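You operate a simulated robot arm through the tools that you are given. There is no shell and no other tool.

You are at the controls of a simulated robot arm. One attempt, no reset.

JOB
Put things in order on the dining table top. At the end: the red peg from the dining table top is on the purple glasses case; the tea strainer stands on top of the yellow empty can (marked "PEAS"); the beige shoe brush stands on top of the green pack (marked "TEA"); the white lint roller stands where the beige shoe brush stood; the milk frother stands where the white lint roller stood; whatever was shut is shut again. Leave all else as you found it, and nothing knocked over.

It is judged by the outcome, as a careful person would: the job done as asked, and still so three seconds after it is handed in. It fails if anything else is knocked over, pushed out of place, dropped, spilled or broken.

ROBOT AND FRAMES
A 6-joint arm with a two-finger parallel gripper, fixed in place. Base frame: the origin is at the foot of the arm, x ahead of it, y to its left, z up; the work surface is at about z = 0.75. Readings come in m, degrees, newtons and seconds.
With the tool pointing down near the work surface it reaches from about 0.26 to 0.68 m from the base axis. Its first joint turns from -66.0 to 66.0 degrees. Payload 2.9 kg.
The tool frame sits at the grasp point between the pads (the TCP): z along the fingers, y along the line on which they close. The tips reach 0.03 m beyond it. The gripper opens to 0.11 m. The fingers are 0.02 m wide and 0.01 m thick; the gripper's body (0.048 by 0.112 m) begins 0.055 m behind the TCP.
Orientation is that of the tool frame in the base frame, as a unit quaternion [w, x, y, z]. With the fingers straight down and closing along the base's y, the tool's x points along the base's -x, its y along +y and its z along -z.

CONTROLS
- The arm moves only by the tool apply_moves. Its arguments are lists of equal length, an entry for each row: "translation": the shift along the tool's x, y, z in m, a list of three; "delta_rot": the turn, a rotation vector about the tool's x, y, z in degrees, a list of three; "gripper": the gripper command, from -1 (shut) to 1 (fully open), values between in proportion. In form: {"translation": [[x, y, z], ...], "delta_rot": [[ax, ay, az], ...], "gripper": [gripper, ...]}. A call has 1 to 20 rows; each row is the pose to reach, as a shift and turn from the pose commanded when the call began, along the tool's axes at that moment. Rows are played at 5 a second. More than 0.05 m and 8.6 degrees between two rows, or a gripper value outside its range, and nothing of the call is played. Where a pose cannot be reached the arm comes as near as it can. A force on the tool above 40 N (or 10 N above the force at the start of the call, whichever is more), or a blocked arm, ends the call early, and 0.2 s more pass. Each finger travels about 0.108 m/s and halts on what it meets, pressing with about 41 N; the grip force reading is that of the motor and also rises with nothing between the fingers. The clock runs only during rows and for 0.2 s after the last one: add rows that repeat a pose to give the fingers time. It gives the time, the measured TCP pose, the force on the tool (base axes), the opening and the grip force at its end, in the units of the frame above (readings bear some noise), with the torque about the TCP (base axes, N m) and any sound that the robot's microphone picked up.
- Cameras (640 x 400 px; columns grow to the right, rows downward): "scene" is fixed at [0.0836, 0.4418, 1.3809]; the picture's right is [-0.69, -0.72, 0.00], its down [-0.44, 0.42, -0.79] and it looks along [0.57, -0.55, -0.61] (base axes); focal length 294 px, centre (320, 200). "wrist" rides on the gripper at [0.072, 0.017, -0.103] in the tool frame; the picture's right is [-0.23, 0.97, 0.00], its down [-0.76, -0.18, -0.62] and it looks along [-0.61, -0.14, 0.78] (tool axes); focal length 222 px, centre (320, 200). There is no depth. A picture from a camera that has moved, and an enlarged one, comes with that camera's place and axes in the base frame and with its lens.
- camera(camera): a new picture of that camera. No time passes.
- zoom(camera, box): a new picture of the part [left, top, right, bottom] of that camera's present view, enlarged. No time passes.
- hand_in(): hands the job in; it is judged then, once.

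Places have to be worked out from the pictures, the camera data and where the tool is seen. Open the gripper and draw the arm clear of the work before you hand the job in, unless the task says otherwise.

The tools are called after "Request:" as a command line: name --argument value ..., lists and objects as JSON in quotes. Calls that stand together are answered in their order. apply_moves: Moves the arm, as the interface text tells. Its arguments: {"type":"object","properties":{"translation":{"type":"array","items":{"type":"array","items":{"type":"number"}}},"delta_rot":{"type":"array","items":{"type":"array","items":{"type":"number"}}},"gripper":{"type":"array","items":{"type":"number"}}},"required":["translation","delta_rot","gripper"]} The other tools are called the same way: camera (camera) takes a picture; zoom (camera, box) takes an enlarged picture of a part of a camera's view; hand_in () hands the job in.

At the start:

```text
t: 0.0
tool_pos: [0.4061, -0.1093, 1.1261]
ee_rot: [0.0, 0.0, 1.0, -0.001]
ft_force: [-0.8, 0.7, -0.1]
moment: [-0.01, -0.03, -0.03]
opening: 0.1099
gripper_force: 0.0
```

scene: 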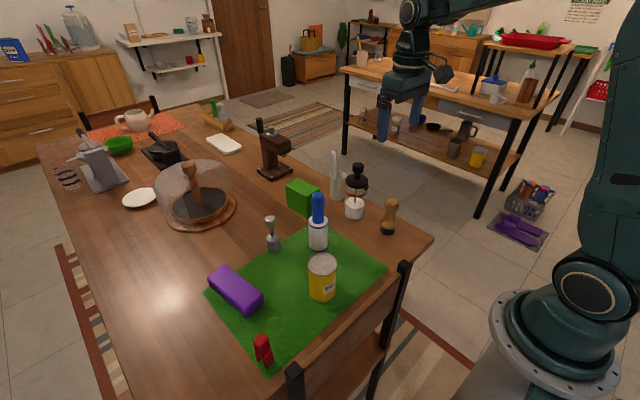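
wrist: 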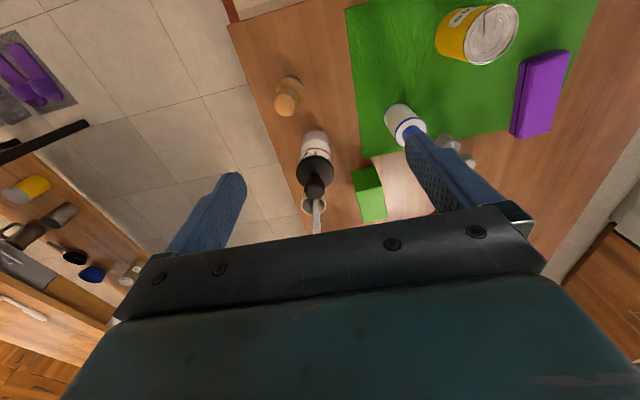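

I'll begin by looking closely at the table through the scene camera to identify every item.

Request:
zoom --camera "scene" --box '[200, 140, 440, 380]'

Request:
zoom --camera "scene" --box '[40, 80, 340, 260]'

Request:
zoom --camera "wrist" --box '[220, 0, 620, 240]'

```text
1.67 times, centred on (320, 260) of scene
camera zoom: at [0.0836, 0.4418, 1.3809], right [-0.69, -0.72, 0.0], down [-0.44, 0.42, -0.79], along [0.57, -0.55, -0.61], focal length 490 px, centre (320, 100)
```

zoom: 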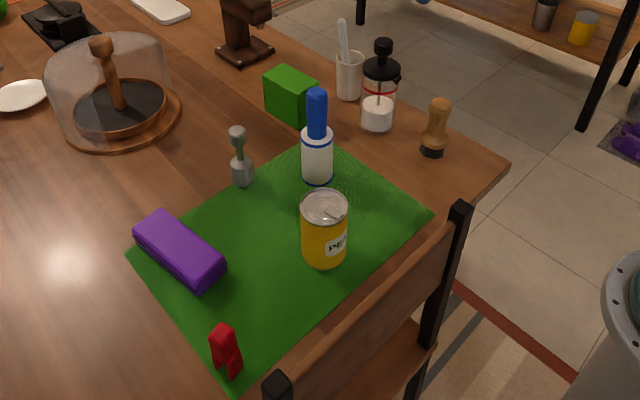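

```text
2.13 times, centred on (190, 170) of scene
camera zoom: at [0.0836, 0.4418, 1.3809], right [-0.69, -0.72, 0.0], down [-0.44, 0.42, -0.79], along [0.57, -0.55, -0.61], focal length 627 px, centre (597, 264)
```

zoom: 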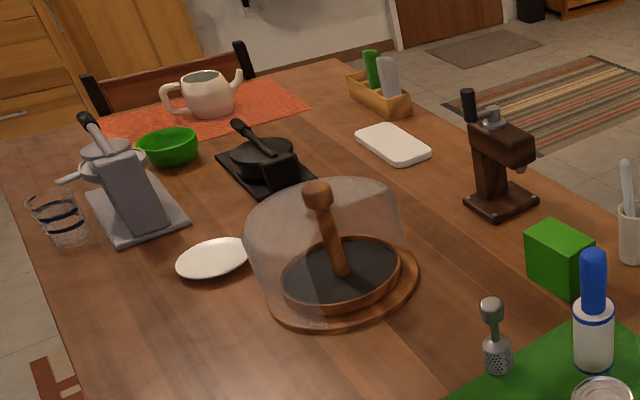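

```text
1.60 times, centred on (420, 120) of wrist
camera zoom: at [0.3345, -0.093, 1.2282], right [0.23, 0.97, 0.0], down [0.76, -0.18, 0.62], along [0.61, -0.14, -0.78], focal length 355 px, centre (160, 328)
```

zoom: 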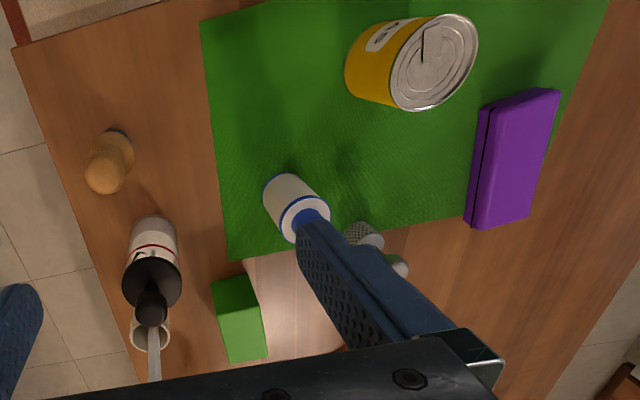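

Zooming tighter on ambiguous items (the jar with black top, the cup with a stick, the thing beneath the dome).

Request:
zoom --camera "scene" --box '[310, 140, 410, 240]'

Request:
zoom --camera "scene" --box '[245, 170, 345, 260]'

Request:
zoom --camera "scene" --box '[200, 255, 350, 375]'

Request:
zoom --camera "scene" --box '[140, 140, 250, 240]'

Request:
zoom --camera "scene" --box '[360, 40, 600, 240]'

```text
4.00 times, centred on (360, 190) of scene
camera zoom: at [0.0836, 0.4418, 1.3809], right [-0.69, -0.72, 0.0], down [-0.44, 0.42, -0.79], along [0.57, -0.55, -0.61], focal length 1176 px, centre (160, 240)
```

zoom: 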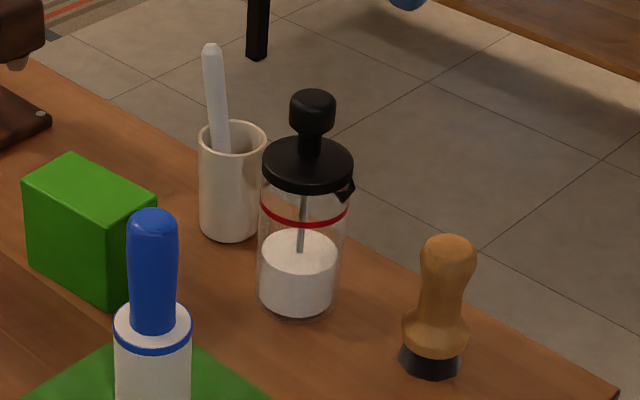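

```text
4.44 times, centred on (295, 215) of scene
camera zoom: at [0.0836, 0.4418, 1.3809], right [-0.69, -0.72, 0.0], down [-0.44, 0.42, -0.79], along [0.57, -0.55, -0.61], focal length 1306 px, centre (431, 133)
```

zoom: 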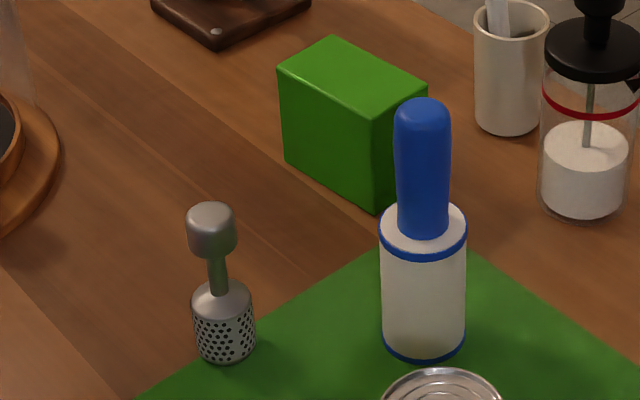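

```text
3.33 times, centred on (275, 315) of scene
camera zoom: at [0.0836, 0.4418, 1.3809], right [-0.69, -0.72, 0.0], down [-0.44, 0.42, -0.79], along [0.57, -0.55, -0.61], focal length 980 px, centre (470, -183)
```

zoom: 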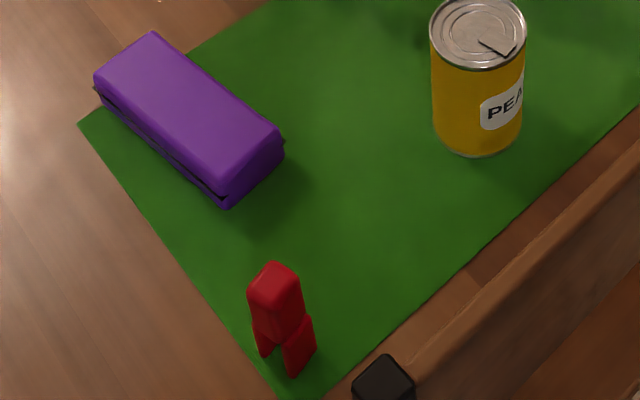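

```text
4.00 times, centred on (195, 190) of scene
camera zoom: at [0.0836, 0.4418, 1.3809], right [-0.69, -0.72, 0.0], down [-0.44, 0.42, -0.79], along [0.57, -0.55, -0.61], focal length 1176 px, centre (820, 240)
```

zoom: 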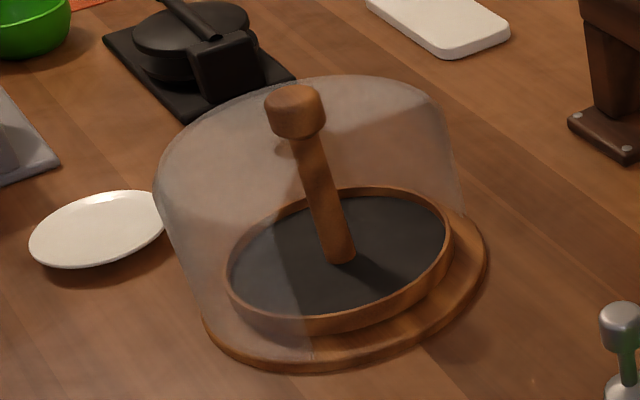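

```text
2.00 times, centred on (480, 140) of scene
camera zoom: at [0.0836, 0.4418, 1.3809], right [-0.69, -0.72, 0.0], down [-0.44, 0.42, -0.79], along [0.57, -0.55, -0.61], focal length 588 px, centre (0, 320)
```

zoom: 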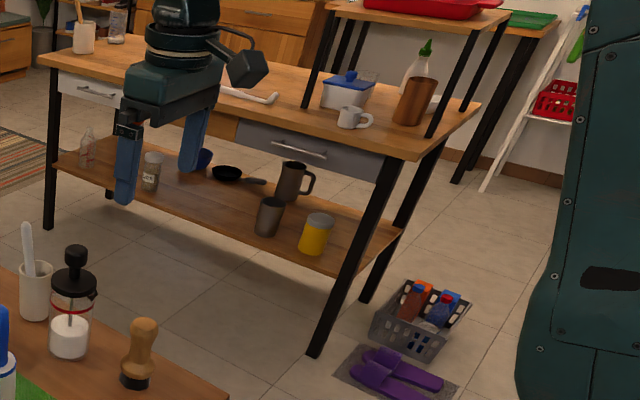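

The items are identified: wooden-handled shoe brush near (0.42,-0.165), frother (jar with black plunger) near (0.54,-0.15), lint roller near (0.52,0.03), strainer near (0.60,0.13), can near (0.39,0.14), peg near (0.36,0.33), case near (0.52,0.29), and green pack near (0.68,-0.055). I'll lower over the shoe brush area, staying above everything, to get a closer wrist view.

Request:
apply_moves --translation '[[0.01, -0.02, 0.03], [0.02, -0.04, 0.06], [0.03, -0.05, 0.09], [0.04, -0.055, 0.11], [0.04, -0.055, 0.11]]' --delta_rot '[[0, 0, 0], [0, 0, 0], [0, 0, 0], [0, 0, 0], [0, 0, 0]]' --gripper '[1, 1, 1, 1, 1]'

Request:
camera --camera "wrist"

Request:
camera --camera "scene"

```text
t: 1.2
tool_pos: [0.3641, -0.1661, 1.0167]
ee_rot: [0.0, 0.0, 1.0, 0.0]
ft_force: [0.8, -0.8, 0.3]
moment: [-0.01, -0.02, -0.05]
opening: 0.1099
gripper_force: 0.0
```

```text
taken
camera wrist: at [0.2941, -0.1491, 1.1182], right [0.23, 0.97, 0.0], down [0.76, -0.18, 0.62], along [0.61, -0.14, -0.78], focal length 222 px, centre (320, 200)
```

wrist: 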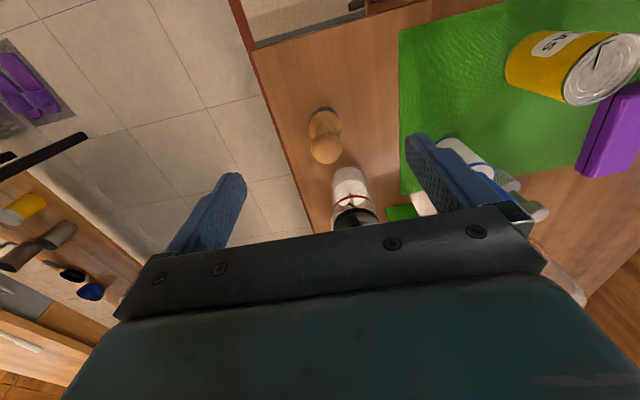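

```text
taken
```

scene: 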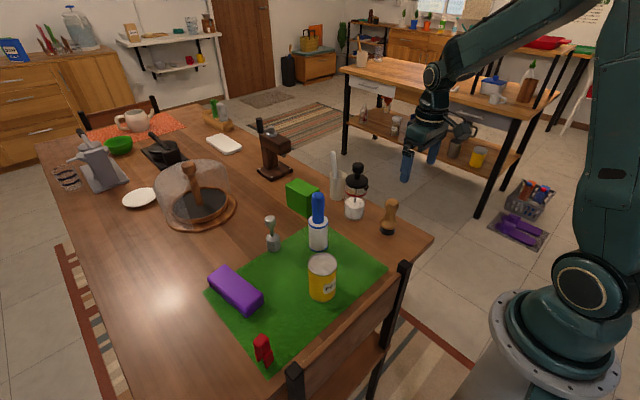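

Zoom on the brush to pin its position down before descending.

Request:
zoom --camera "wrist" --box '[270, 80, 430, 230]'

```text
2.67 times, centred on (350, 155) of wrist
camera zoom: at [0.2941, -0.1491, 1.1182], right [0.23, 0.97, 0.0], down [0.76, -0.18, 0.62], along [0.61, -0.14, -0.78], focal length 592 px, centre (240, 320)
```

zoom: 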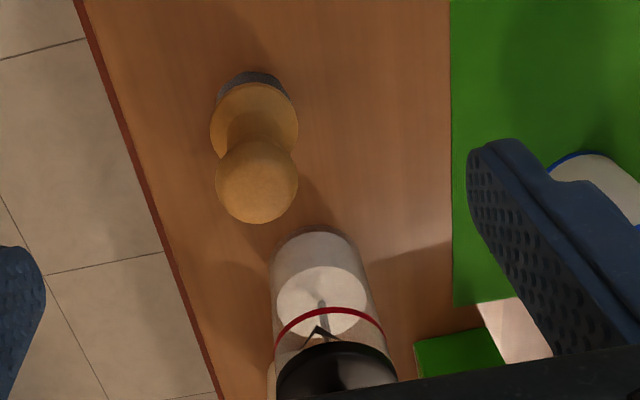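

Brush centre judged at about (0.42, -0.17), knob top near z=0.865. I move over it with the tips still above its top and check alignment.

Request:
apply_moves --translation '[[-0.03, -0.002, 0.02], [-0.055, -0.0045, 0.05], [-0.055, -0.0045, 0.08], [-0.055, -0.0045, 0.1], [-0.055, -0.0045, 0.1]]' --delta_rot '[[0, 0, 0], [0, 0, 0], [0, 0, 0], [0, 0, 0], [0, 0, 0]]' --gripper '[1, 1, 1, 1, 1]'

Request:
camera --camera "wrist"

Request:
camera --camera "scene"

```text
t: 2.4
tool_pos: [0.4205, -0.1696, 0.9156]
ee_rot: [0.0, 0.0, 1.0, 0.0]
ft_force: [0.3, 1.0, -0.6]
moment: [0.02, 0.01, 0.0]
opening: 0.1098
gripper_force: 0.1
```

```text
taken
camera wrist: at [0.3485, -0.152, 1.0173], right [0.23, 0.97, 0.0], down [0.76, -0.18, 0.62], along [0.61, -0.14, -0.78], focal length 222 px, centre (320, 200)
```

wrist: 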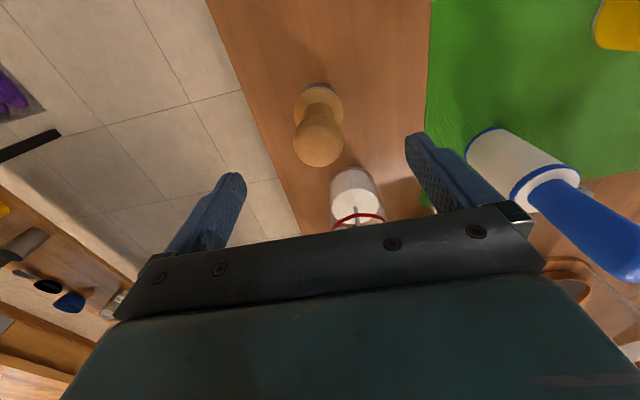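

```text
taken
```

scene: 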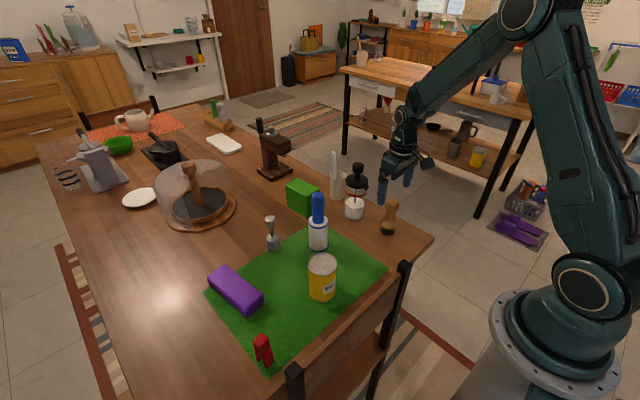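

Alignment is good (knob seen at about (0.4195,-0.168)). Descending to grip the handle and closing.

Request:
apply_moves --translation '[[0, 0.001, 0.03], [0, 0.001, 0.06], [0, 0.001, 0.08], [0, 0.001, 0.091], [0, 0.001, 0.091], [0, 0.001, 0.091], [0, 0.001, 0.091], [0, 0.001, 0.091], [0, 0.001, 0.091]]' --delta_rot '[[0, 0, 0], [0, 0, 0], [0, 0, 0], [0, 0, 0], [0, 0, 0], [0, 0, 0], [0, 0, 0], [0, 0, 0], [0, 0, 0]]' --gripper '[1, 1, 1, 1, 1, 0, -1, -1, -1]'

Request:
camera --camera "wrist"

Request:
zoom --camera "scene" --box '[310, 140, 450, 250]'

```text
t: 4.4
tool_pos: [0.4201, -0.1662, 0.8257]
ee_rot: [0.0, 0.0, 1.0, 0.0]
ft_force: [-1.1, -0.6, 0.6]
moment: [0.01, -0.03, -0.02]
opening: 0.0377
gripper_force: 41.2
```

```text
taken
camera wrist: at [0.3493, -0.1503, 0.9274], right [0.23, 0.97, 0.0], down [0.76, -0.18, 0.62], along [0.61, -0.14, -0.78], focal length 222 px, centre (320, 200)
```

wrist: 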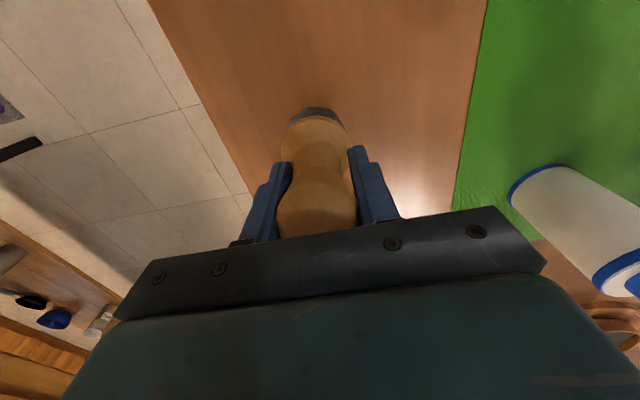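

```text
3.64 times, centred on (380, 195) of scene
camera zoom: at [0.0836, 0.4418, 1.3809], right [-0.69, -0.72, 0.0], down [-0.44, 0.42, -0.79], along [0.57, -0.55, -0.61], focal length 1069 px, centre (102, 218)
```

zoom: 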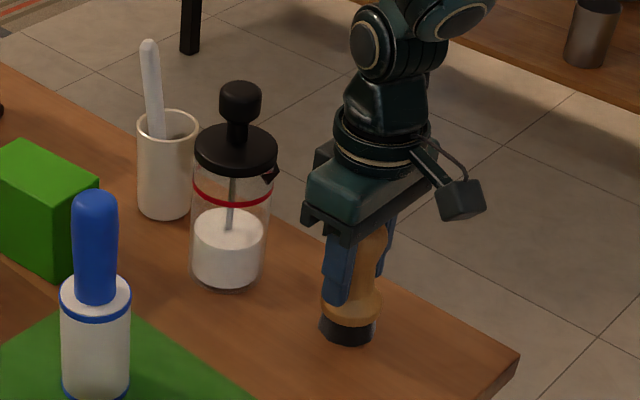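

Brush is gripped (opening 37.7 mm). Lifting straight up to clear the tall items, then moving above the green pack.

Request:
apply_moves --translation '[[0, 0, -0.01], [0, 0, -0.04], [0, 0, -0.08], [0, 0, -0.12], [0, 0, -0.16], [0, 0, -0.2], [0, 0, -0.225], [0, 0, -0.235], [0, 0, -0.235]]' --delta_rot '[[0, 0, 0], [0, 0, 0], [0, 0, 0], [0, 0, 0], [0, 0, 0], [0, 0, 0], [0, 0, 0], [0, 0, 0], [0, 0, 0]]' --gripper '[-1, -1, -1, -1, -1, -1, -1, -1, -1]'

Request:
camera --camera "wrist"

Request:
camera --camera "scene"

```text
t: 6.4
tool_pos: [0.419, -0.1684, 1.0611]
ee_rot: [0.0, 0.0, 1.0, 0.0]
ft_force: [-0.2, -0.2, -0.8]
moment: [0.0, -0.03, 0.0]
opening: 0.0376
gripper_force: 40.6
```

```text
taken
camera wrist: at [0.3485, -0.1521, 1.1631], right [0.23, 0.97, 0.0], down [0.76, -0.18, 0.62], along [0.61, -0.14, -0.78], focal length 222 px, centre (320, 200)
```

wrist: 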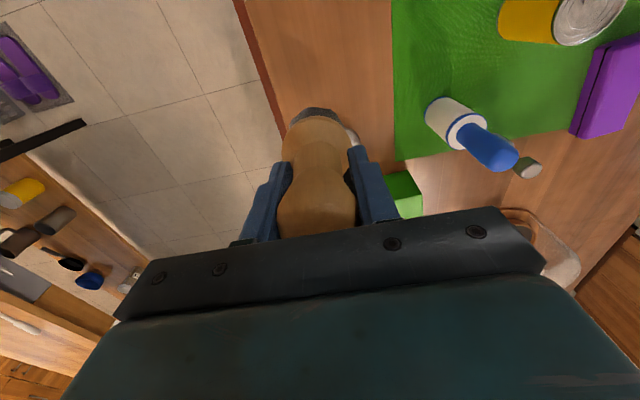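

```text
taken
```

scene: 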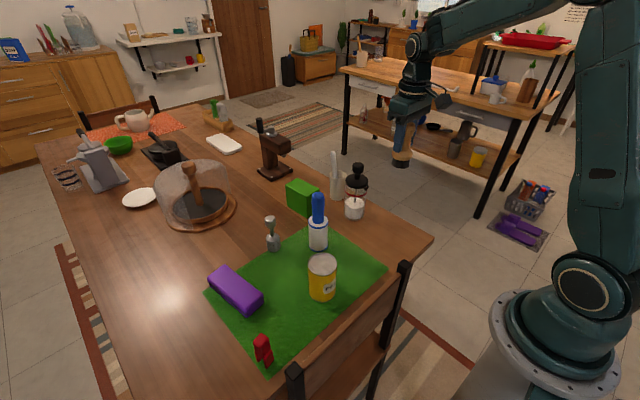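

Brush is lifted cleanly. Move over toward the pack at safe height and take a view of the pack top.

Request:
apply_moves --translation '[[-0.02, 0.016, 0], [-0.05, 0.04, 0], [-0.08, 0.064, 0], [-0.11, 0.088, 0], [-0.13, 0.105, 0], [-0.14, 0.113, 0], [-0.14, 0.113, 0]]' --delta_rot '[[0, 0, 0], [0, 0, 0], [0, 0, 0], [0, 0, 0], [0, 0, 0], [0, 0, 0], [0, 0, 0]]' --gripper '[-1, -1, -1, -1, -1, -1, -1]'

Request:
camera --camera "wrist"

Request:
camera --camera "scene"

```text
t: 8.0
tool_pos: [0.5609, -0.0568, 1.0609]
ee_rot: [-0.001, 0.001, 1.0, 0.0]
ft_force: [0.0, 0.0, -1.2]
moment: [-0.01, 0.0, 0.01]
opening: 0.0376
gripper_force: 41.0
```

```text
taken
camera wrist: at [0.489, -0.0403, 1.1629], right [0.23, 0.97, 0.0], down [0.76, -0.18, 0.62], along [0.61, -0.14, -0.78], focal length 222 px, centre (320, 200)
```

wrist: 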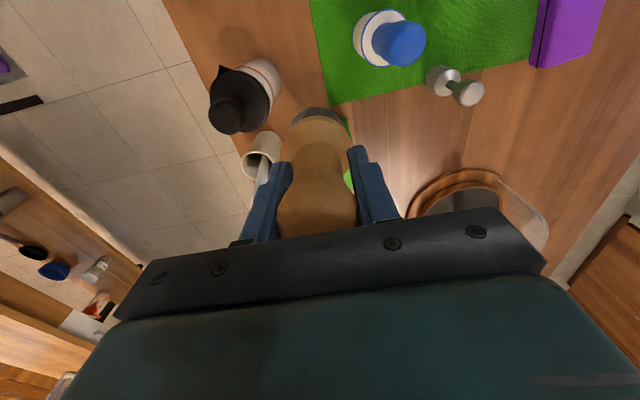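

```text
taken
```

scene: 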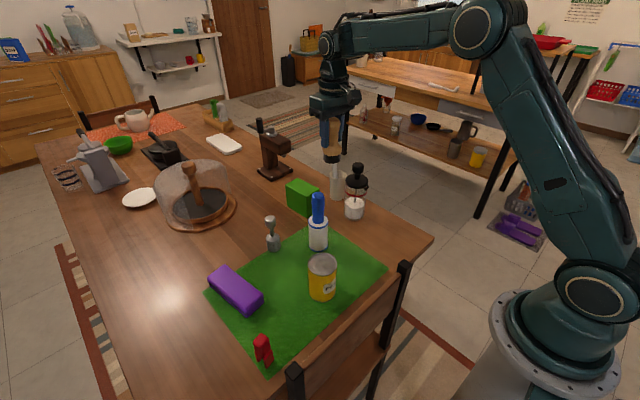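

Pack's near-left top corner appears where I calculated (0.631,-0.031). Moving to (0.672,-0.057) above the pack.

Request:
apply_moves --translation '[[-0.025, 0, 0], [-0.055, 0, 0], [-0.085, 0, 0], [-0.105, 0, 0], [-0.112, 0, 0], [-0.112, 0, 0]]' --delta_rot '[[0, 0, 0], [0, 0, 0], [0, 0, 0], [0, 0, 0], [0, 0, 0], [0, 0, 0]]' --gripper '[-1, -1, -1, -1, -1, -1]'

Request:
zoom --camera "scene" --box '[240, 90, 380, 260]'

Request:
camera --camera "wrist"

```text
t: 9.4
tool_pos: [0.6524, -0.0533, 1.0565]
ee_rot: [-0.001, -0.001, 1.0, 0.0]
ft_force: [0.4, 0.3, -0.5]
moment: [0.0, -0.01, 0.0]
opening: 0.0372
gripper_force: 40.2
out of reach, approached as far as the arm can: row 4, 5, 6
```

```text
2.35 times, centred on (310, 175) of scene
camera zoom: at [0.0836, 0.4418, 1.3809], right [-0.69, -0.72, 0.0], down [-0.44, 0.42, -0.79], along [0.57, -0.55, -0.61], focal length 692 px, centre (344, 259)
```

zoom: 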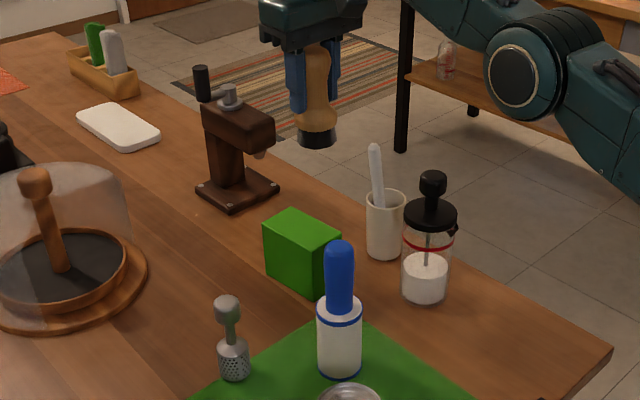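

```text
taken
camera wrist: at [0.5797, -0.0379, 1.1582], right [0.23, 0.97, 0.0], down [0.76, -0.18, 0.62], along [0.61, -0.14, -0.78], focal length 222 px, centre (320, 200)
```

wrist: 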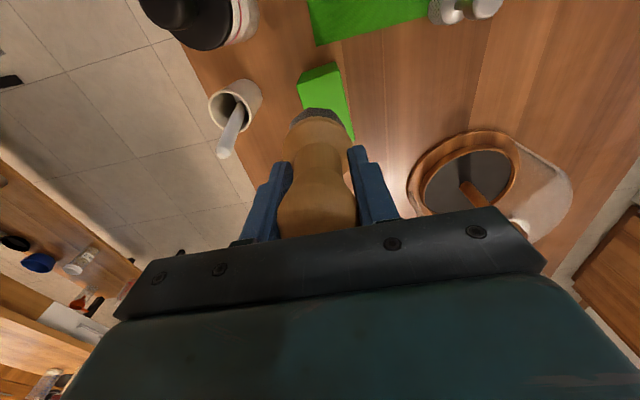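

At this height reach stops at x≈0.653; lower down it reaches further. Zoom in on the pack in the wrist view for its exact edges.

Request:
zoom --camera "wrist" --box '[270, 40, 390, 160]'

```text
3.33 times, centred on (330, 100) of wrist
camera zoom: at [0.5797, -0.0379, 1.1582], right [0.23, 0.97, 0.0], down [0.76, -0.18, 0.62], along [0.61, -0.14, -0.78], focal length 740 px, centre (287, 533)
```

zoom: 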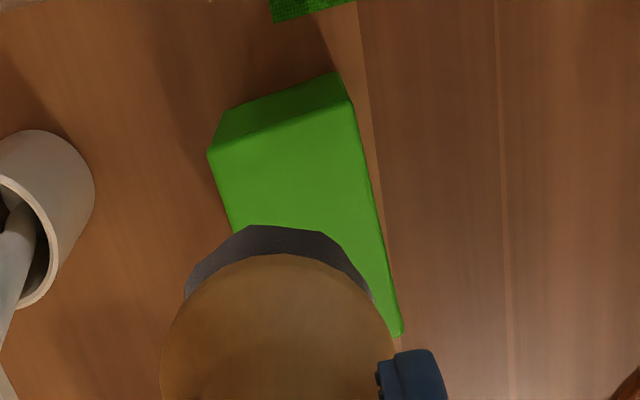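

Pack top: near edge x≈0.636, centre y≈-0.053 there, slightly rotated. I'll descend partway and check how far out the arm can reach lower down.

Request:
apply_moves --translation '[[0, 0, 0.02], [0, 0, 0.045], [0, 0, 0.07], [0, 0, 0.07]]' --delta_rot '[[0, 0, 0], [0, 0, 0], [0, 0, 0], [0, 0, 0]]' --gripper '[-1, -1, -1, -1]'

```text
t: 10.4
tool_pos: [0.6511, -0.0536, 0.9868]
ee_rot: [0.0, 0.0, 1.0, 0.0]
ft_force: [0.1, 0.5, -0.2]
moment: [-0.01, -0.02, 0.03]
opening: 0.0369
gripper_force: 41.1
```

The commanded pose is the clipped one. Now moving outward to x≈0.670 while descending to about 2.5 cm above the pack.

Request:
apply_moves --translation '[[0, 0, 0.02], [-0.005, 0, 0.04], [-0.012, 0, 0.055], [-0.018, 0, 0.055], [-0.018, 0, 0.055]]' --delta_rot '[[0, 0, 0], [0, 0, 0], [0, 0, 0], [0, 0, 0], [0, 0, 0]]' --gripper '[-1, -1, -1, -1, -1]'

Request:
zoom --camera "scene" --box '[240, 110, 380, 250]'

Request:
camera --camera "wrist"

```text
t: 11.6
tool_pos: [0.6701, -0.0538, 0.9292]
ee_rot: [0.0, 0.0, 1.0, 0.0]
ft_force: [0.4, 0.7, -0.3]
moment: [-0.01, -0.01, 0.01]
opening: 0.0371
gripper_force: 40.7
```

```text
2.86 times, centred on (310, 180) of scene
camera zoom: at [0.0836, 0.4418, 1.3809], right [-0.69, -0.72, 0.0], down [-0.44, 0.42, -0.79], along [0.57, -0.55, -0.61], focal length 840 px, centre (349, 257)
```

zoom: 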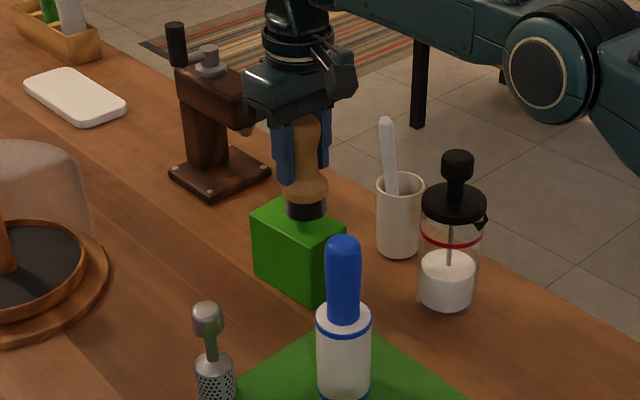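

```text
taken
camera wrist: at [0.599, -0.037, 1.0324], right [0.23, 0.97, 0.0], down [0.76, -0.18, 0.62], along [0.61, -0.14, -0.78], focal length 222 px, centre (320, 200)
```

wrist: 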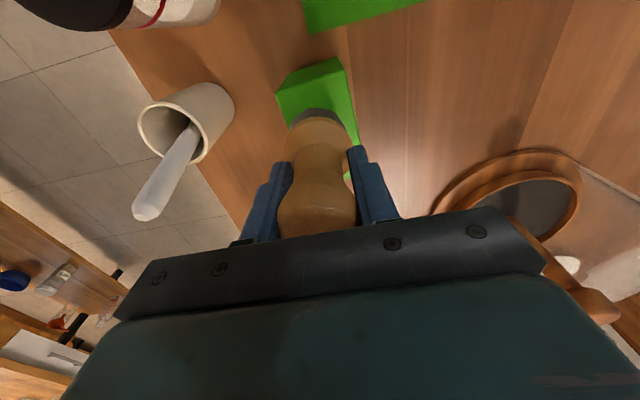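

Aligned well in y; pack centre is ~1.3 cm further out, so I shift out 6 mm more and descend in small steps watching for contact.

Request:
apply_moves --translation '[[-0.003, 0.001, 0.004], [-0.006, 0.001, 0.009], [-0.007, 0.001, 0.014], [-0.007, 0.001, 0.018], [-0.007, 0.001, 0.02], [-0.007, 0.001, 0.02]]' --delta_rot '[[0, 0, 0], [0, 0, 0], [0, 0, 0], [0, 0, 0], [0, 0, 0], [0, 0, 0]]' --gripper '[-1, -1, -1, -1, -1, -1]'

Request:
zoom --camera "scene" --box '[265, 130, 345, 230]'

```text
t: 13.0
tool_pos: [0.6774, -0.054, 0.9131]
ee_rot: [0.003, -0.001, 1.0, 0.0]
ft_force: [-3.1, -2.9, 23.5]
moment: [0.11, 0.52, -0.02]
opening: 0.0368
gripper_force: 41.4
```

```text
4.00 times, centred on (305, 180) of scene
camera zoom: at [0.083, 0.4417, 1.3809], right [-0.69, -0.72, 0.0], down [-0.44, 0.42, -0.79], along [0.57, -0.55, -0.61], focal length 1176 px, centre (380, 280)
```

zoom: 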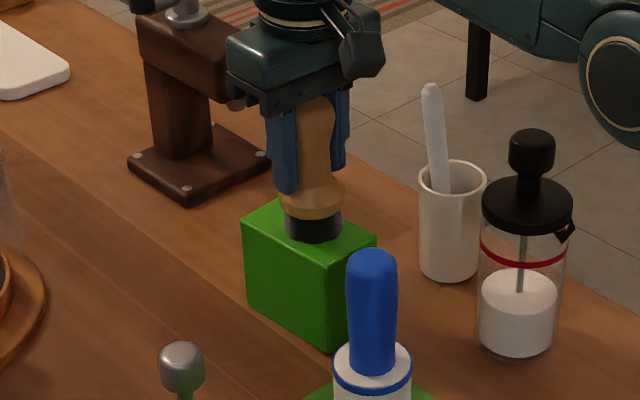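

Contact: 23.5 N at z=0.913, brush is seated on the pack. I relieve the pressure by raising ~4 mm, then open moderately.

Request:
apply_moves --translation '[[0, 0, -0.002], [0, 0, -0.0035], [0, 0, -0.0035]]' --delta_rot '[[0, 0, 0], [0, 0, 0], [0, 0, 0]]' --gripper '[-1, -1, -1]'

```text
t: 13.8
tool_pos: [0.6775, -0.052, 0.913]
ee_rot: [0.001, 0.0, 1.0, 0.0]
ft_force: [5.5, -2.9, 10.9]
moment: [-0.09, -0.59, -0.12]
opening: 0.0368
gripper_force: 40.6
```

Still 11 N; relieve a little more.

Request:
apply_moves --translation '[[0, 0, -0.001], [0, 0, -0.002], [0, 0, -0.002]]' --delta_rot '[[0, 0, 0], [0, 0, 0], [0, 0, 0]]' --gripper '[-1, -1, -1]'

Request:
zoom --camera "scene" --box '[265, 130, 345, 230]'

```text
t: 14.6
tool_pos: [0.6771, -0.0524, 0.9137]
ee_rot: [-0.002, 0.0, 1.0, 0.0]
ft_force: [0.2, -0.3, 0.0]
moment: [-0.01, 0.0, -0.02]
opening: 0.0371
gripper_force: 40.7
```

```text
4.00 times, centred on (305, 180) of scene
camera zoom: at [0.0836, 0.4418, 1.3809], right [-0.69, -0.72, 0.0], down [-0.44, 0.42, -0.79], along [0.57, -0.55, -0.61], focal length 1176 px, centre (380, 280)
```

zoom: 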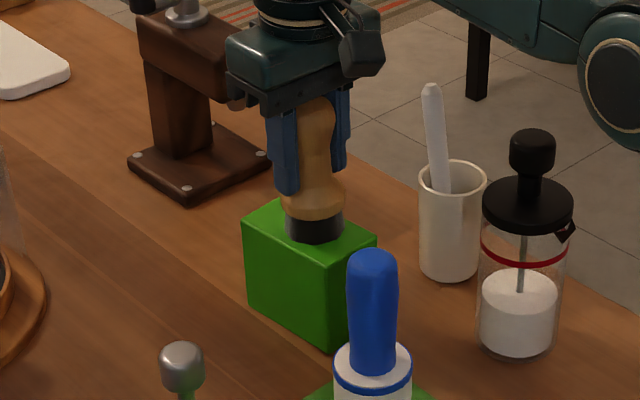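

Force is zero and the base rests on the pack. Opening the fingers gently.

Request:
apply_moves --translation '[[0, 0, 0.0005], [0, 0, 0.0005], [0, 0, 0.0005], [0, 0, 0.0005], [0, 0, 0.0005]]' --delta_rot '[[0, 0, 0], [0, 0, 0], [0, 0, 0], [0, 0, 0], [0, 0, 0]]' --gripper '[-0.3, -0.1, 0.2, 0.4, 0.4]'

Request:
zoom --camera "scene" --box '[265, 130, 345, 230]'

Request:
camera --camera "wrist"

```text
t: 15.8
tool_pos: [0.6776, -0.0518, 0.9151]
ee_rot: [0.0, 0.001, 1.0, 0.0]
ft_force: [-0.5, 0.3, -0.8]
moment: [0.0, 0.0, 0.01]
opening: 0.0769
gripper_force: 0.0
```

```text
4.00 times, centred on (305, 180) of scene
camera zoom: at [0.0836, 0.4418, 1.3809], right [-0.69, -0.72, 0.0], down [-0.44, 0.42, -0.79], along [0.57, -0.55, -0.61], focal length 1176 px, centre (380, 280)
```

zoom: 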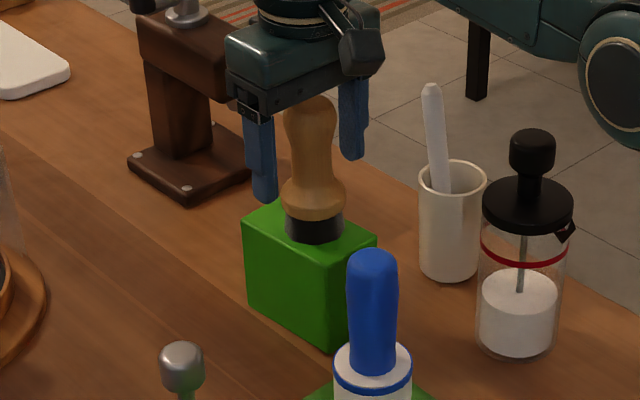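

```text
taken
camera wrist: at [0.6056, -0.0356, 1.0179], right [0.23, 0.97, 0.0], down [0.76, -0.18, 0.62], along [0.61, -0.14, -0.78], focal length 222 px, centre (320, 200)
```

wrist: 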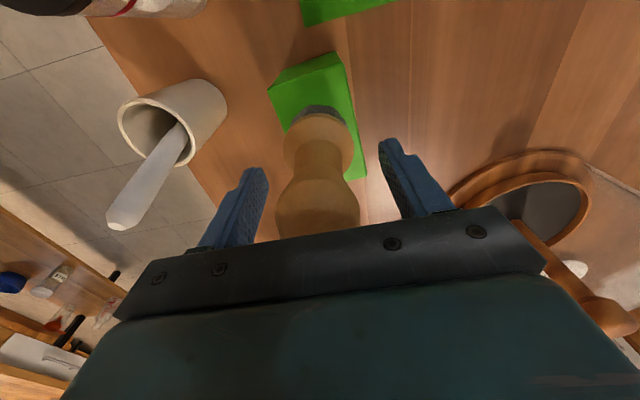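

Brush stands stably on the pack. Retreating upward (easing back in x as reach shrinks) with the fingers straddling it.

Request:
apply_moves --translation '[[0, 0, -0.02], [0.002, 0, -0.045], [0.012, 0, -0.07], [0.02, 0, -0.095], [0.03, 0, -0.12], [0.05, 0, -0.145], [0.08, 0.01, -0.15], [0.11, 0.02, -0.15], [0.14, 0.03, -0.15], [0.17, 0.04, -0.15], [0.2, 0.06, -0.15], [0.22, 0.08, -0.15], [0.22, 0.08, -0.15]]' --delta_rot '[[0, 0, 0], [0, 0, 0], [0, 0, 0], [0, 0, 0], [0, 0, 0], [0, 0, 0], [0, 0, 0], [0, 0, 0], [0, 0, 0], [0, 0, 0], [0, 0, 0], [0, 0, 0], [0, 0, 0]]' --gripper '[0.4, 0.4, 0.4, 0.4, 0.4, 0.6, 0.8, 1, 1, 1, 1, 1, 1]'

Request:
camera --camera "wrist"

Request:
camera --camera "scene"

```text
t: 18.6
tool_pos: [0.5408, 0.0208, 1.1281]
ee_rot: [-0.002, 0.0, 1.0, 0.0]
ft_force: [-0.5, 0.4, 0.7]
moment: [0.0, -0.01, -0.04]
opening: 0.1098
gripper_force: 0.0
out of reach, approached as far as the arm can: row 3, 4, 5, 8, 9, 10, 11, 12, 13
```

```text
taken
camera wrist: at [0.4691, 0.0364, 1.2306], right [0.23, 0.97, 0.0], down [0.76, -0.18, 0.62], along [0.6, -0.14, -0.78], focal length 222 px, centre (320, 200)
```

wrist: 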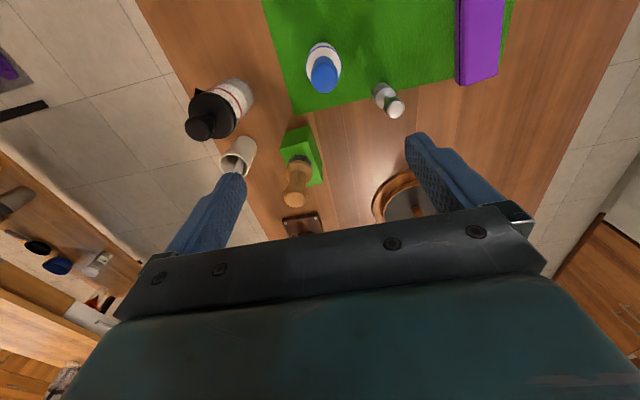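

```text
taken
```

scene: 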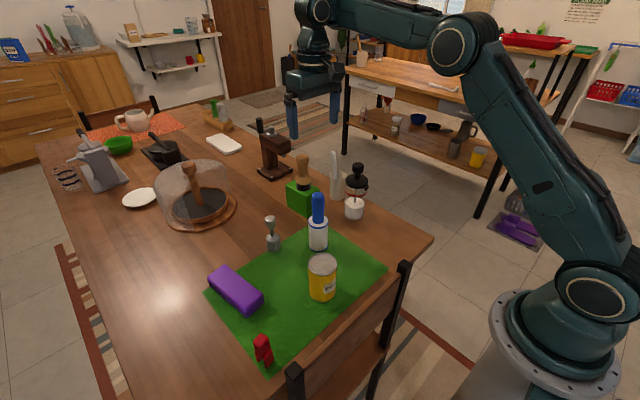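

The brush stands fine on the pack; the arm ended at (0.541,0.021,1.128), a bit off from what I asked (reach clipping). I make a small corrective move back toward the lint roller to see that the arm tracks normally.

Request:
apply_moves --translation '[[0.015, 0.002, 0.01], [0.03, 0.004, 0.02], [0.045, 0.006, 0.03], [0.045, 0.006, 0.03]]' --delta_rot '[[0, 0, 0], [0, 0, 0], [0, 0, 0], [0, 0, 0]]' --gripper '[1, 1, 1, 1]'

Request:
camera --camera "wrist"

```text
t: 19.6
tool_pos: [0.5352, 0.0267, 1.1324]
ee_rot: [-0.001, 0.0, 1.0, 0.0]
ft_force: [-0.6, -0.5, -0.6]
moment: [0.03, 0.01, -0.03]
opening: 0.1101
gripper_force: 0.1
out of reach, approached as far as the arm can: row 1, 2, 3, 4
```

```text
taken
camera wrist: at [0.465, 0.0431, 1.2351], right [0.23, 0.97, 0.0], down [0.76, -0.18, 0.62], along [0.6, -0.14, -0.78], focal length 222 px, centre (320, 200)
```

wrist: 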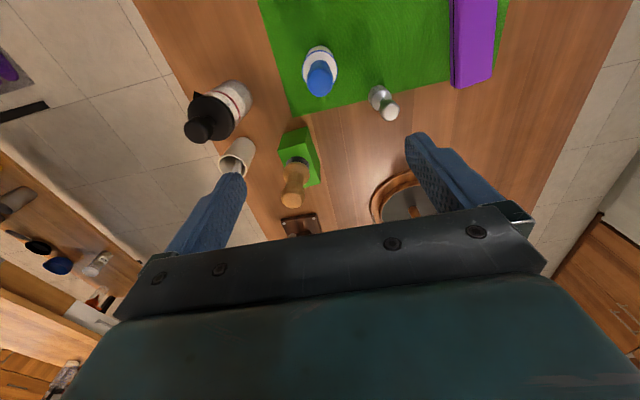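

The arm refuses to go in that direction. Checking the scene view for the arm's configuration.

Request:
camera --camera "scene"

```text
taken
```

scene: 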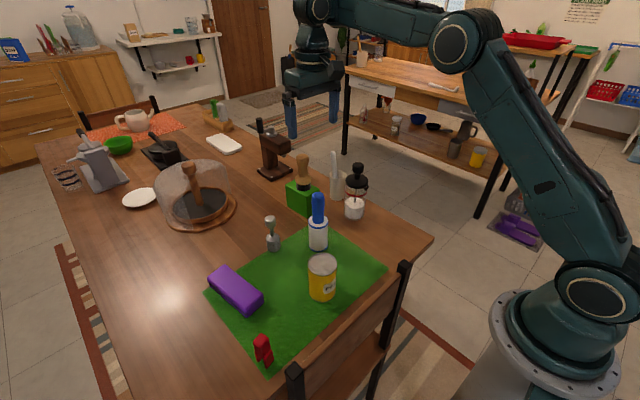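

Zoom to see the wrist and elbow posture in detail.

Request:
zoom --camera "scene" --box '[270, 0, 510, 150]'

```text
2.67 times, centred on (390, 75) of scene
camera zoom: at [0.0836, 0.4418, 1.3809], right [-0.69, -0.72, 0.0], down [-0.44, 0.42, -0.79], along [0.57, -0.55, -0.61], focal length 784 px, centre (133, 533)
```

zoom: 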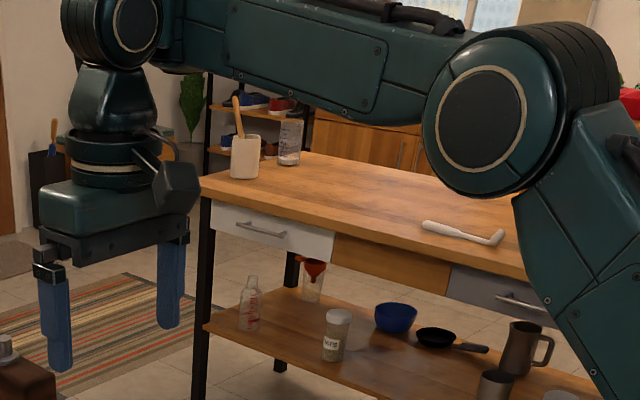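

The posture looks like a normal elbow-up one, so I test small moves: straight down 2 cm first.

Request:
apply_moves --translation '[[0, 0, 0.01], [0, 0, 0.02]]' --delta_rot '[[0, 0, 0], [0, 0, 0]]' --gripper '[1, 1]'

```text
t: 20.2
tool_pos: [0.5469, 0.0272, 1.1211]
ee_rot: [-0.001, 0.0, 1.0, 0.0]
ft_force: [-0.2, 0.4, -0.3]
moment: [-0.02, -0.04, 0.0]
opening: 0.1101
gripper_force: 0.1
out of reach, approached as far as the arm can: row 1, 2
```

The TCP slides along a 45° line, which suggests the wrist joint is at a limit in this branch. Test whether moving outward/upward works and whether a small yaw changes it.

Request:
apply_moves --translation '[[-0.02, 0, 0], [-0.04, 0, 0], [-0.04, 0, 0]]' --delta_rot '[[0, 0, 0], [0, 0, 0], [0, 0, 0]]' --gripper '[1, 1, 1]'

Request:
camera --camera "scene"

```text
t: 21.0
tool_pos: [0.5858, 0.0271, 1.122]
ee_rot: [-0.001, 0.0, 1.0, 0.0]
ft_force: [0.2, -0.2, 0.1]
moment: [-0.01, 0.04, -0.02]
opening: 0.1098
gripper_force: 0.1
```

```text
taken
```

scene: 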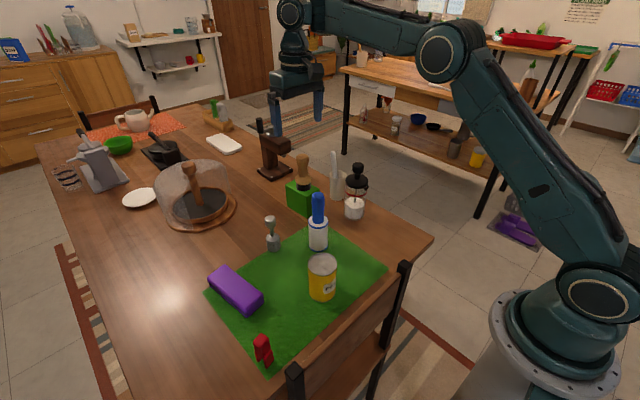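

Outward works. Now test from here: descending a little, to learn which direction is blocked.

Request:
apply_moves --translation '[[0, 0, 0.02], [0, 0, 0.04], [0, 0, 0.06]]' --delta_rot '[[0, 0, 0], [0, 0, 0], [0, 0, 0]]' --gripper '[1, 1, 1]'

```text
t: 21.8
tool_pos: [0.5869, 0.0261, 1.0609]
ee_rot: [-0.001, 0.0, 1.0, 0.0]
ft_force: [0.5, 0.0, -0.9]
moment: [0.01, -0.01, -0.02]
opening: 0.11
gripper_force: 0.0
```

Now try inward at this height in small steps.

Request:
apply_moves --translation '[[0.01, 0, 0], [0.02, 0, 0], [0.03, 0, 0], [0.04, 0, 0]]' --delta_rot '[[0, 0, 0], [0, 0, 0], [0, 0, 0], [0, 0, 0]]' --gripper '[1, 1, 1, 1]'

Request:
camera --camera "scene"

```text
t: 22.8
tool_pos: [0.5764, 0.0272, 1.0794]
ee_rot: [-0.002, 0.0, 1.0, 0.0]
ft_force: [-0.6, 0.1, 0.5]
moment: [0.0, 0.0, 0.03]
opening: 0.1101
gripper_force: 0.1
out of reach, approached as far as the arm can: row 1, 2, 3, 4
```

```text
taken
```

scene: 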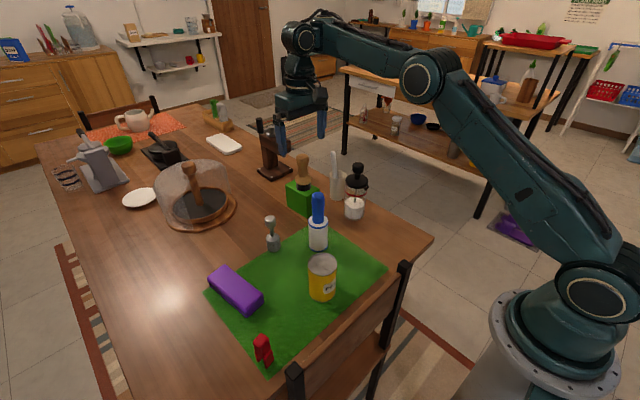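

The arm seems to be in a posture with the wrist at a joint limit. Zooming to inspect the posture before choosing how to recover.

Request:
zoom --camera "scene" --box '[250, 0, 450, 150]'

Request:
zoom --camera "scene" --box '[400, 40, 640, 400]'

```text
2.67 times, centred on (350, 75) of scene
camera zoom: at [0.0836, 0.4418, 1.3809], right [-0.69, -0.72, 0.0], down [-0.44, 0.42, -0.79], along [0.57, -0.55, -0.61], focal length 784 px, centre (240, 533)
```

zoom: 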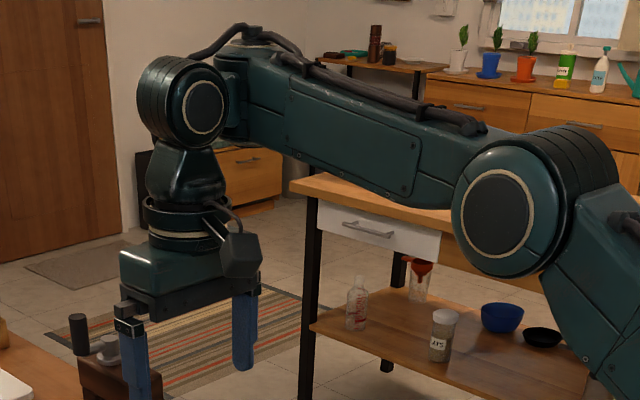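

```text
1.11 times, centred on (520, 220) of scene
camera zoom: at [0.0836, 0.4418, 1.3809], right [-0.69, -0.72, 0.0], down [-0.44, 0.42, -0.79], along [0.57, -0.55, -0.61], focal length 327 px, centre (98, 178)
```

zoom: 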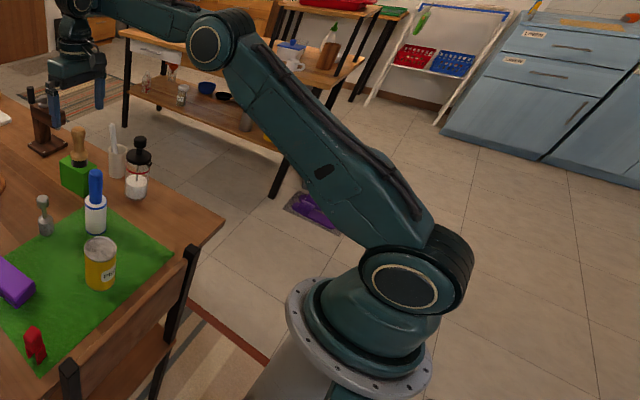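

I test whether a small pitch of the tool (tips toward the base, then away) is accepted here; well above all objects.

Request:
apply_moves --translation '[[0, 0, 0], [0, 0, 0]]' --delta_rot '[[0, 6, 0], [0, 6, 0]]' --gripper '[1, 1]'

Request:
apply_moves --translation '[[0, 0, 0], [0, 0, 0]]' --delta_rot '[[0, -6, 0], [0, -6, 0]]' --gripper '[1, 1]'

Request:
apply_moves --translation '[[0, 0, 0], [0, 0, 0]]' --delta_rot '[[0, -6, 0], [0, -6, 0]]' --gripper '[1, 1]'

```text
t: 23.4
tool_pos: [0.5766, 0.0284, 1.0788]
ee_rot: [-0.04, 0.0, 0.999, 0.0]
ft_force: [0.3, -0.4, 0.3]
moment: [0.01, 0.0, -0.01]
opening: 0.1101
gripper_force: 0.0
```

```text
t: 24.0
tool_pos: [0.5761, 0.0282, 1.0805]
ee_rot: [0.0, 0.0, 1.0, 0.0]
ft_force: [-0.5, 0.6, -0.7]
moment: [0.02, 0.03, -0.01]
opening: 0.1101
gripper_force: 0.1
```

```text
t: 24.6
tool_pos: [0.601, 0.029, 1.0927]
ee_rot: [0.052, 0.0, 0.999, 0.001]
ft_force: [-0.3, 0.4, -0.1]
moment: [0.0, -0.03, 0.03]
opening: 0.1101
gripper_force: 0.1
out of reach, approached as far as the arm can: row 1, 2
```

Tips-toward-base tilts are allowed while tips-outward is blocked, so the wrist is against a limit in a different posture branch than before (entered during full stretch). I'll restore the vertical tool pose and stretch outward at this safe height, to see if the original posture can be regained.

Request:
apply_moves --translation '[[0, 0, 0], [0, 0, 0]]' --delta_rot '[[0, 6, 0], [0, 6, 0]]' --gripper '[1, 1]'

Request:
apply_moves --translation '[[-0.02, 0, 0], [-0.04, 0, 0], [-0.06, 0, 0], [-0.08, 0, 0]]' --delta_rot '[[0, 0, 0], [0, 0, 0], [0, 0, 0], [0, 0, 0]]' --gripper '[1, 1, 1, 1]'

Request:
zoom --camera "scene" --box '[230, 0, 470, 150]'

```text
t: 25.2
tool_pos: [0.6002, 0.0279, 1.0931]
ee_rot: [0.0, 0.0, 1.0, 0.0]
ft_force: [0.3, -0.9, 0.0]
moment: [0.04, -0.02, 0.01]
opening: 0.1103
gripper_force: 0.1
```

```text
t: 26.2
tool_pos: [0.6407, 0.0287, 1.093]
ee_rot: [0.0, -0.001, 1.0, 0.0]
ft_force: [0.1, 0.1, -0.2]
moment: [-0.01, -0.03, 0.0]
opening: 0.1102
gripper_force: 0.1
out of reach, approached as far as the arm can: row 1, 3, 4
```

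```text
2.67 times, centred on (350, 75) of scene
camera zoom: at [0.0836, 0.4418, 1.3809], right [-0.69, -0.72, 0.0], down [-0.44, 0.42, -0.79], along [0.57, -0.55, -0.61], focal length 784 px, centre (240, 533)
```

zoom: 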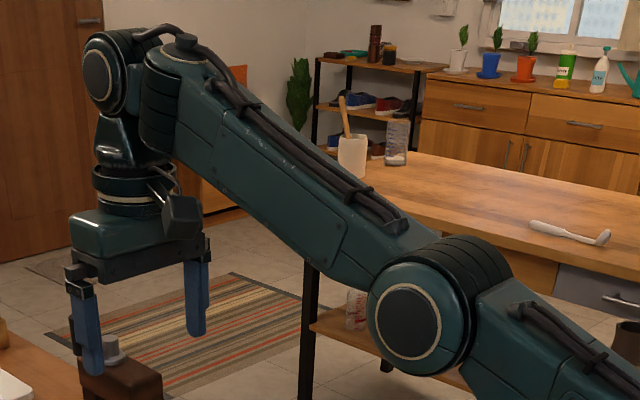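

The arm is now straight. I bring it back in small steps at this height and see whether it tracks properly this time.

Request:
apply_moves --translation '[[0.01, 0, 0], [0.02, 0, 0], [0.03, 0, 0], [0.04, 0, 0], [0.05, 0, 0], [0.06, 0, 0], [0.07, 0, 0], [0.08, 0, 0]]' --delta_rot '[[0, 0, 0], [0, 0, 0], [0, 0, 0], [0, 0, 0], [0, 0, 0], [0, 0, 0], [0, 0, 0], [0, 0, 0]]' --gripper '[1, 1, 1, 1, 1, 1, 1, 1]'

Request:
camera --camera "scene"

```text
t: 28.0
tool_pos: [0.5575, 0.0292, 1.094]
ee_rot: [-0.001, 0.0, 1.0, 0.0]
ft_force: [0.1, -0.9, -0.7]
moment: [0.0, 0.0, 0.05]
opening: 0.1099
gripper_force: 0.1
```

```text
taken
```

scene: 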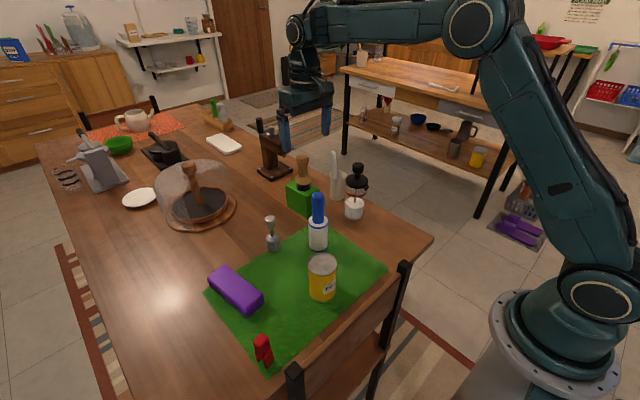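

Tracking normally again, with the elbow in its original bent posture. Now moving back to view the lint roller from the wrist camera.

Request:
apply_moves --translation '[[0.03, 0, 0], [0.06, 0, 0], [0.09, 0, 0], [0.12, 0, 0], [0.12, 0, 0]]' --delta_rot '[[0, 0, 0], [0, 0, 0], [0, 0, 0], [0, 0, 0], [0, 0, 0]]' --gripper '[1, 1, 1, 1, 1]'

Request:
camera --camera "wrist"

```text
t: 29.2
tool_pos: [0.4393, 0.0281, 1.0934]
ee_rot: [0.0, -0.001, 1.0, 0.0]
ft_force: [1.0, -0.1, 0.0]
moment: [0.02, -0.01, 0.02]
opening: 0.11
gripper_force: 0.0
```

```text
taken
camera wrist: at [0.3676, 0.0448, 1.1965], right [0.23, 0.97, 0.0], down [0.76, -0.18, 0.62], along [0.61, -0.14, -0.78], focal length 222 px, centre (320, 200)
```

wrist: 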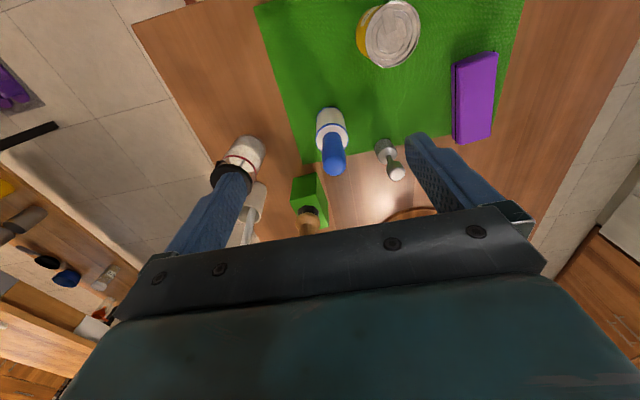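

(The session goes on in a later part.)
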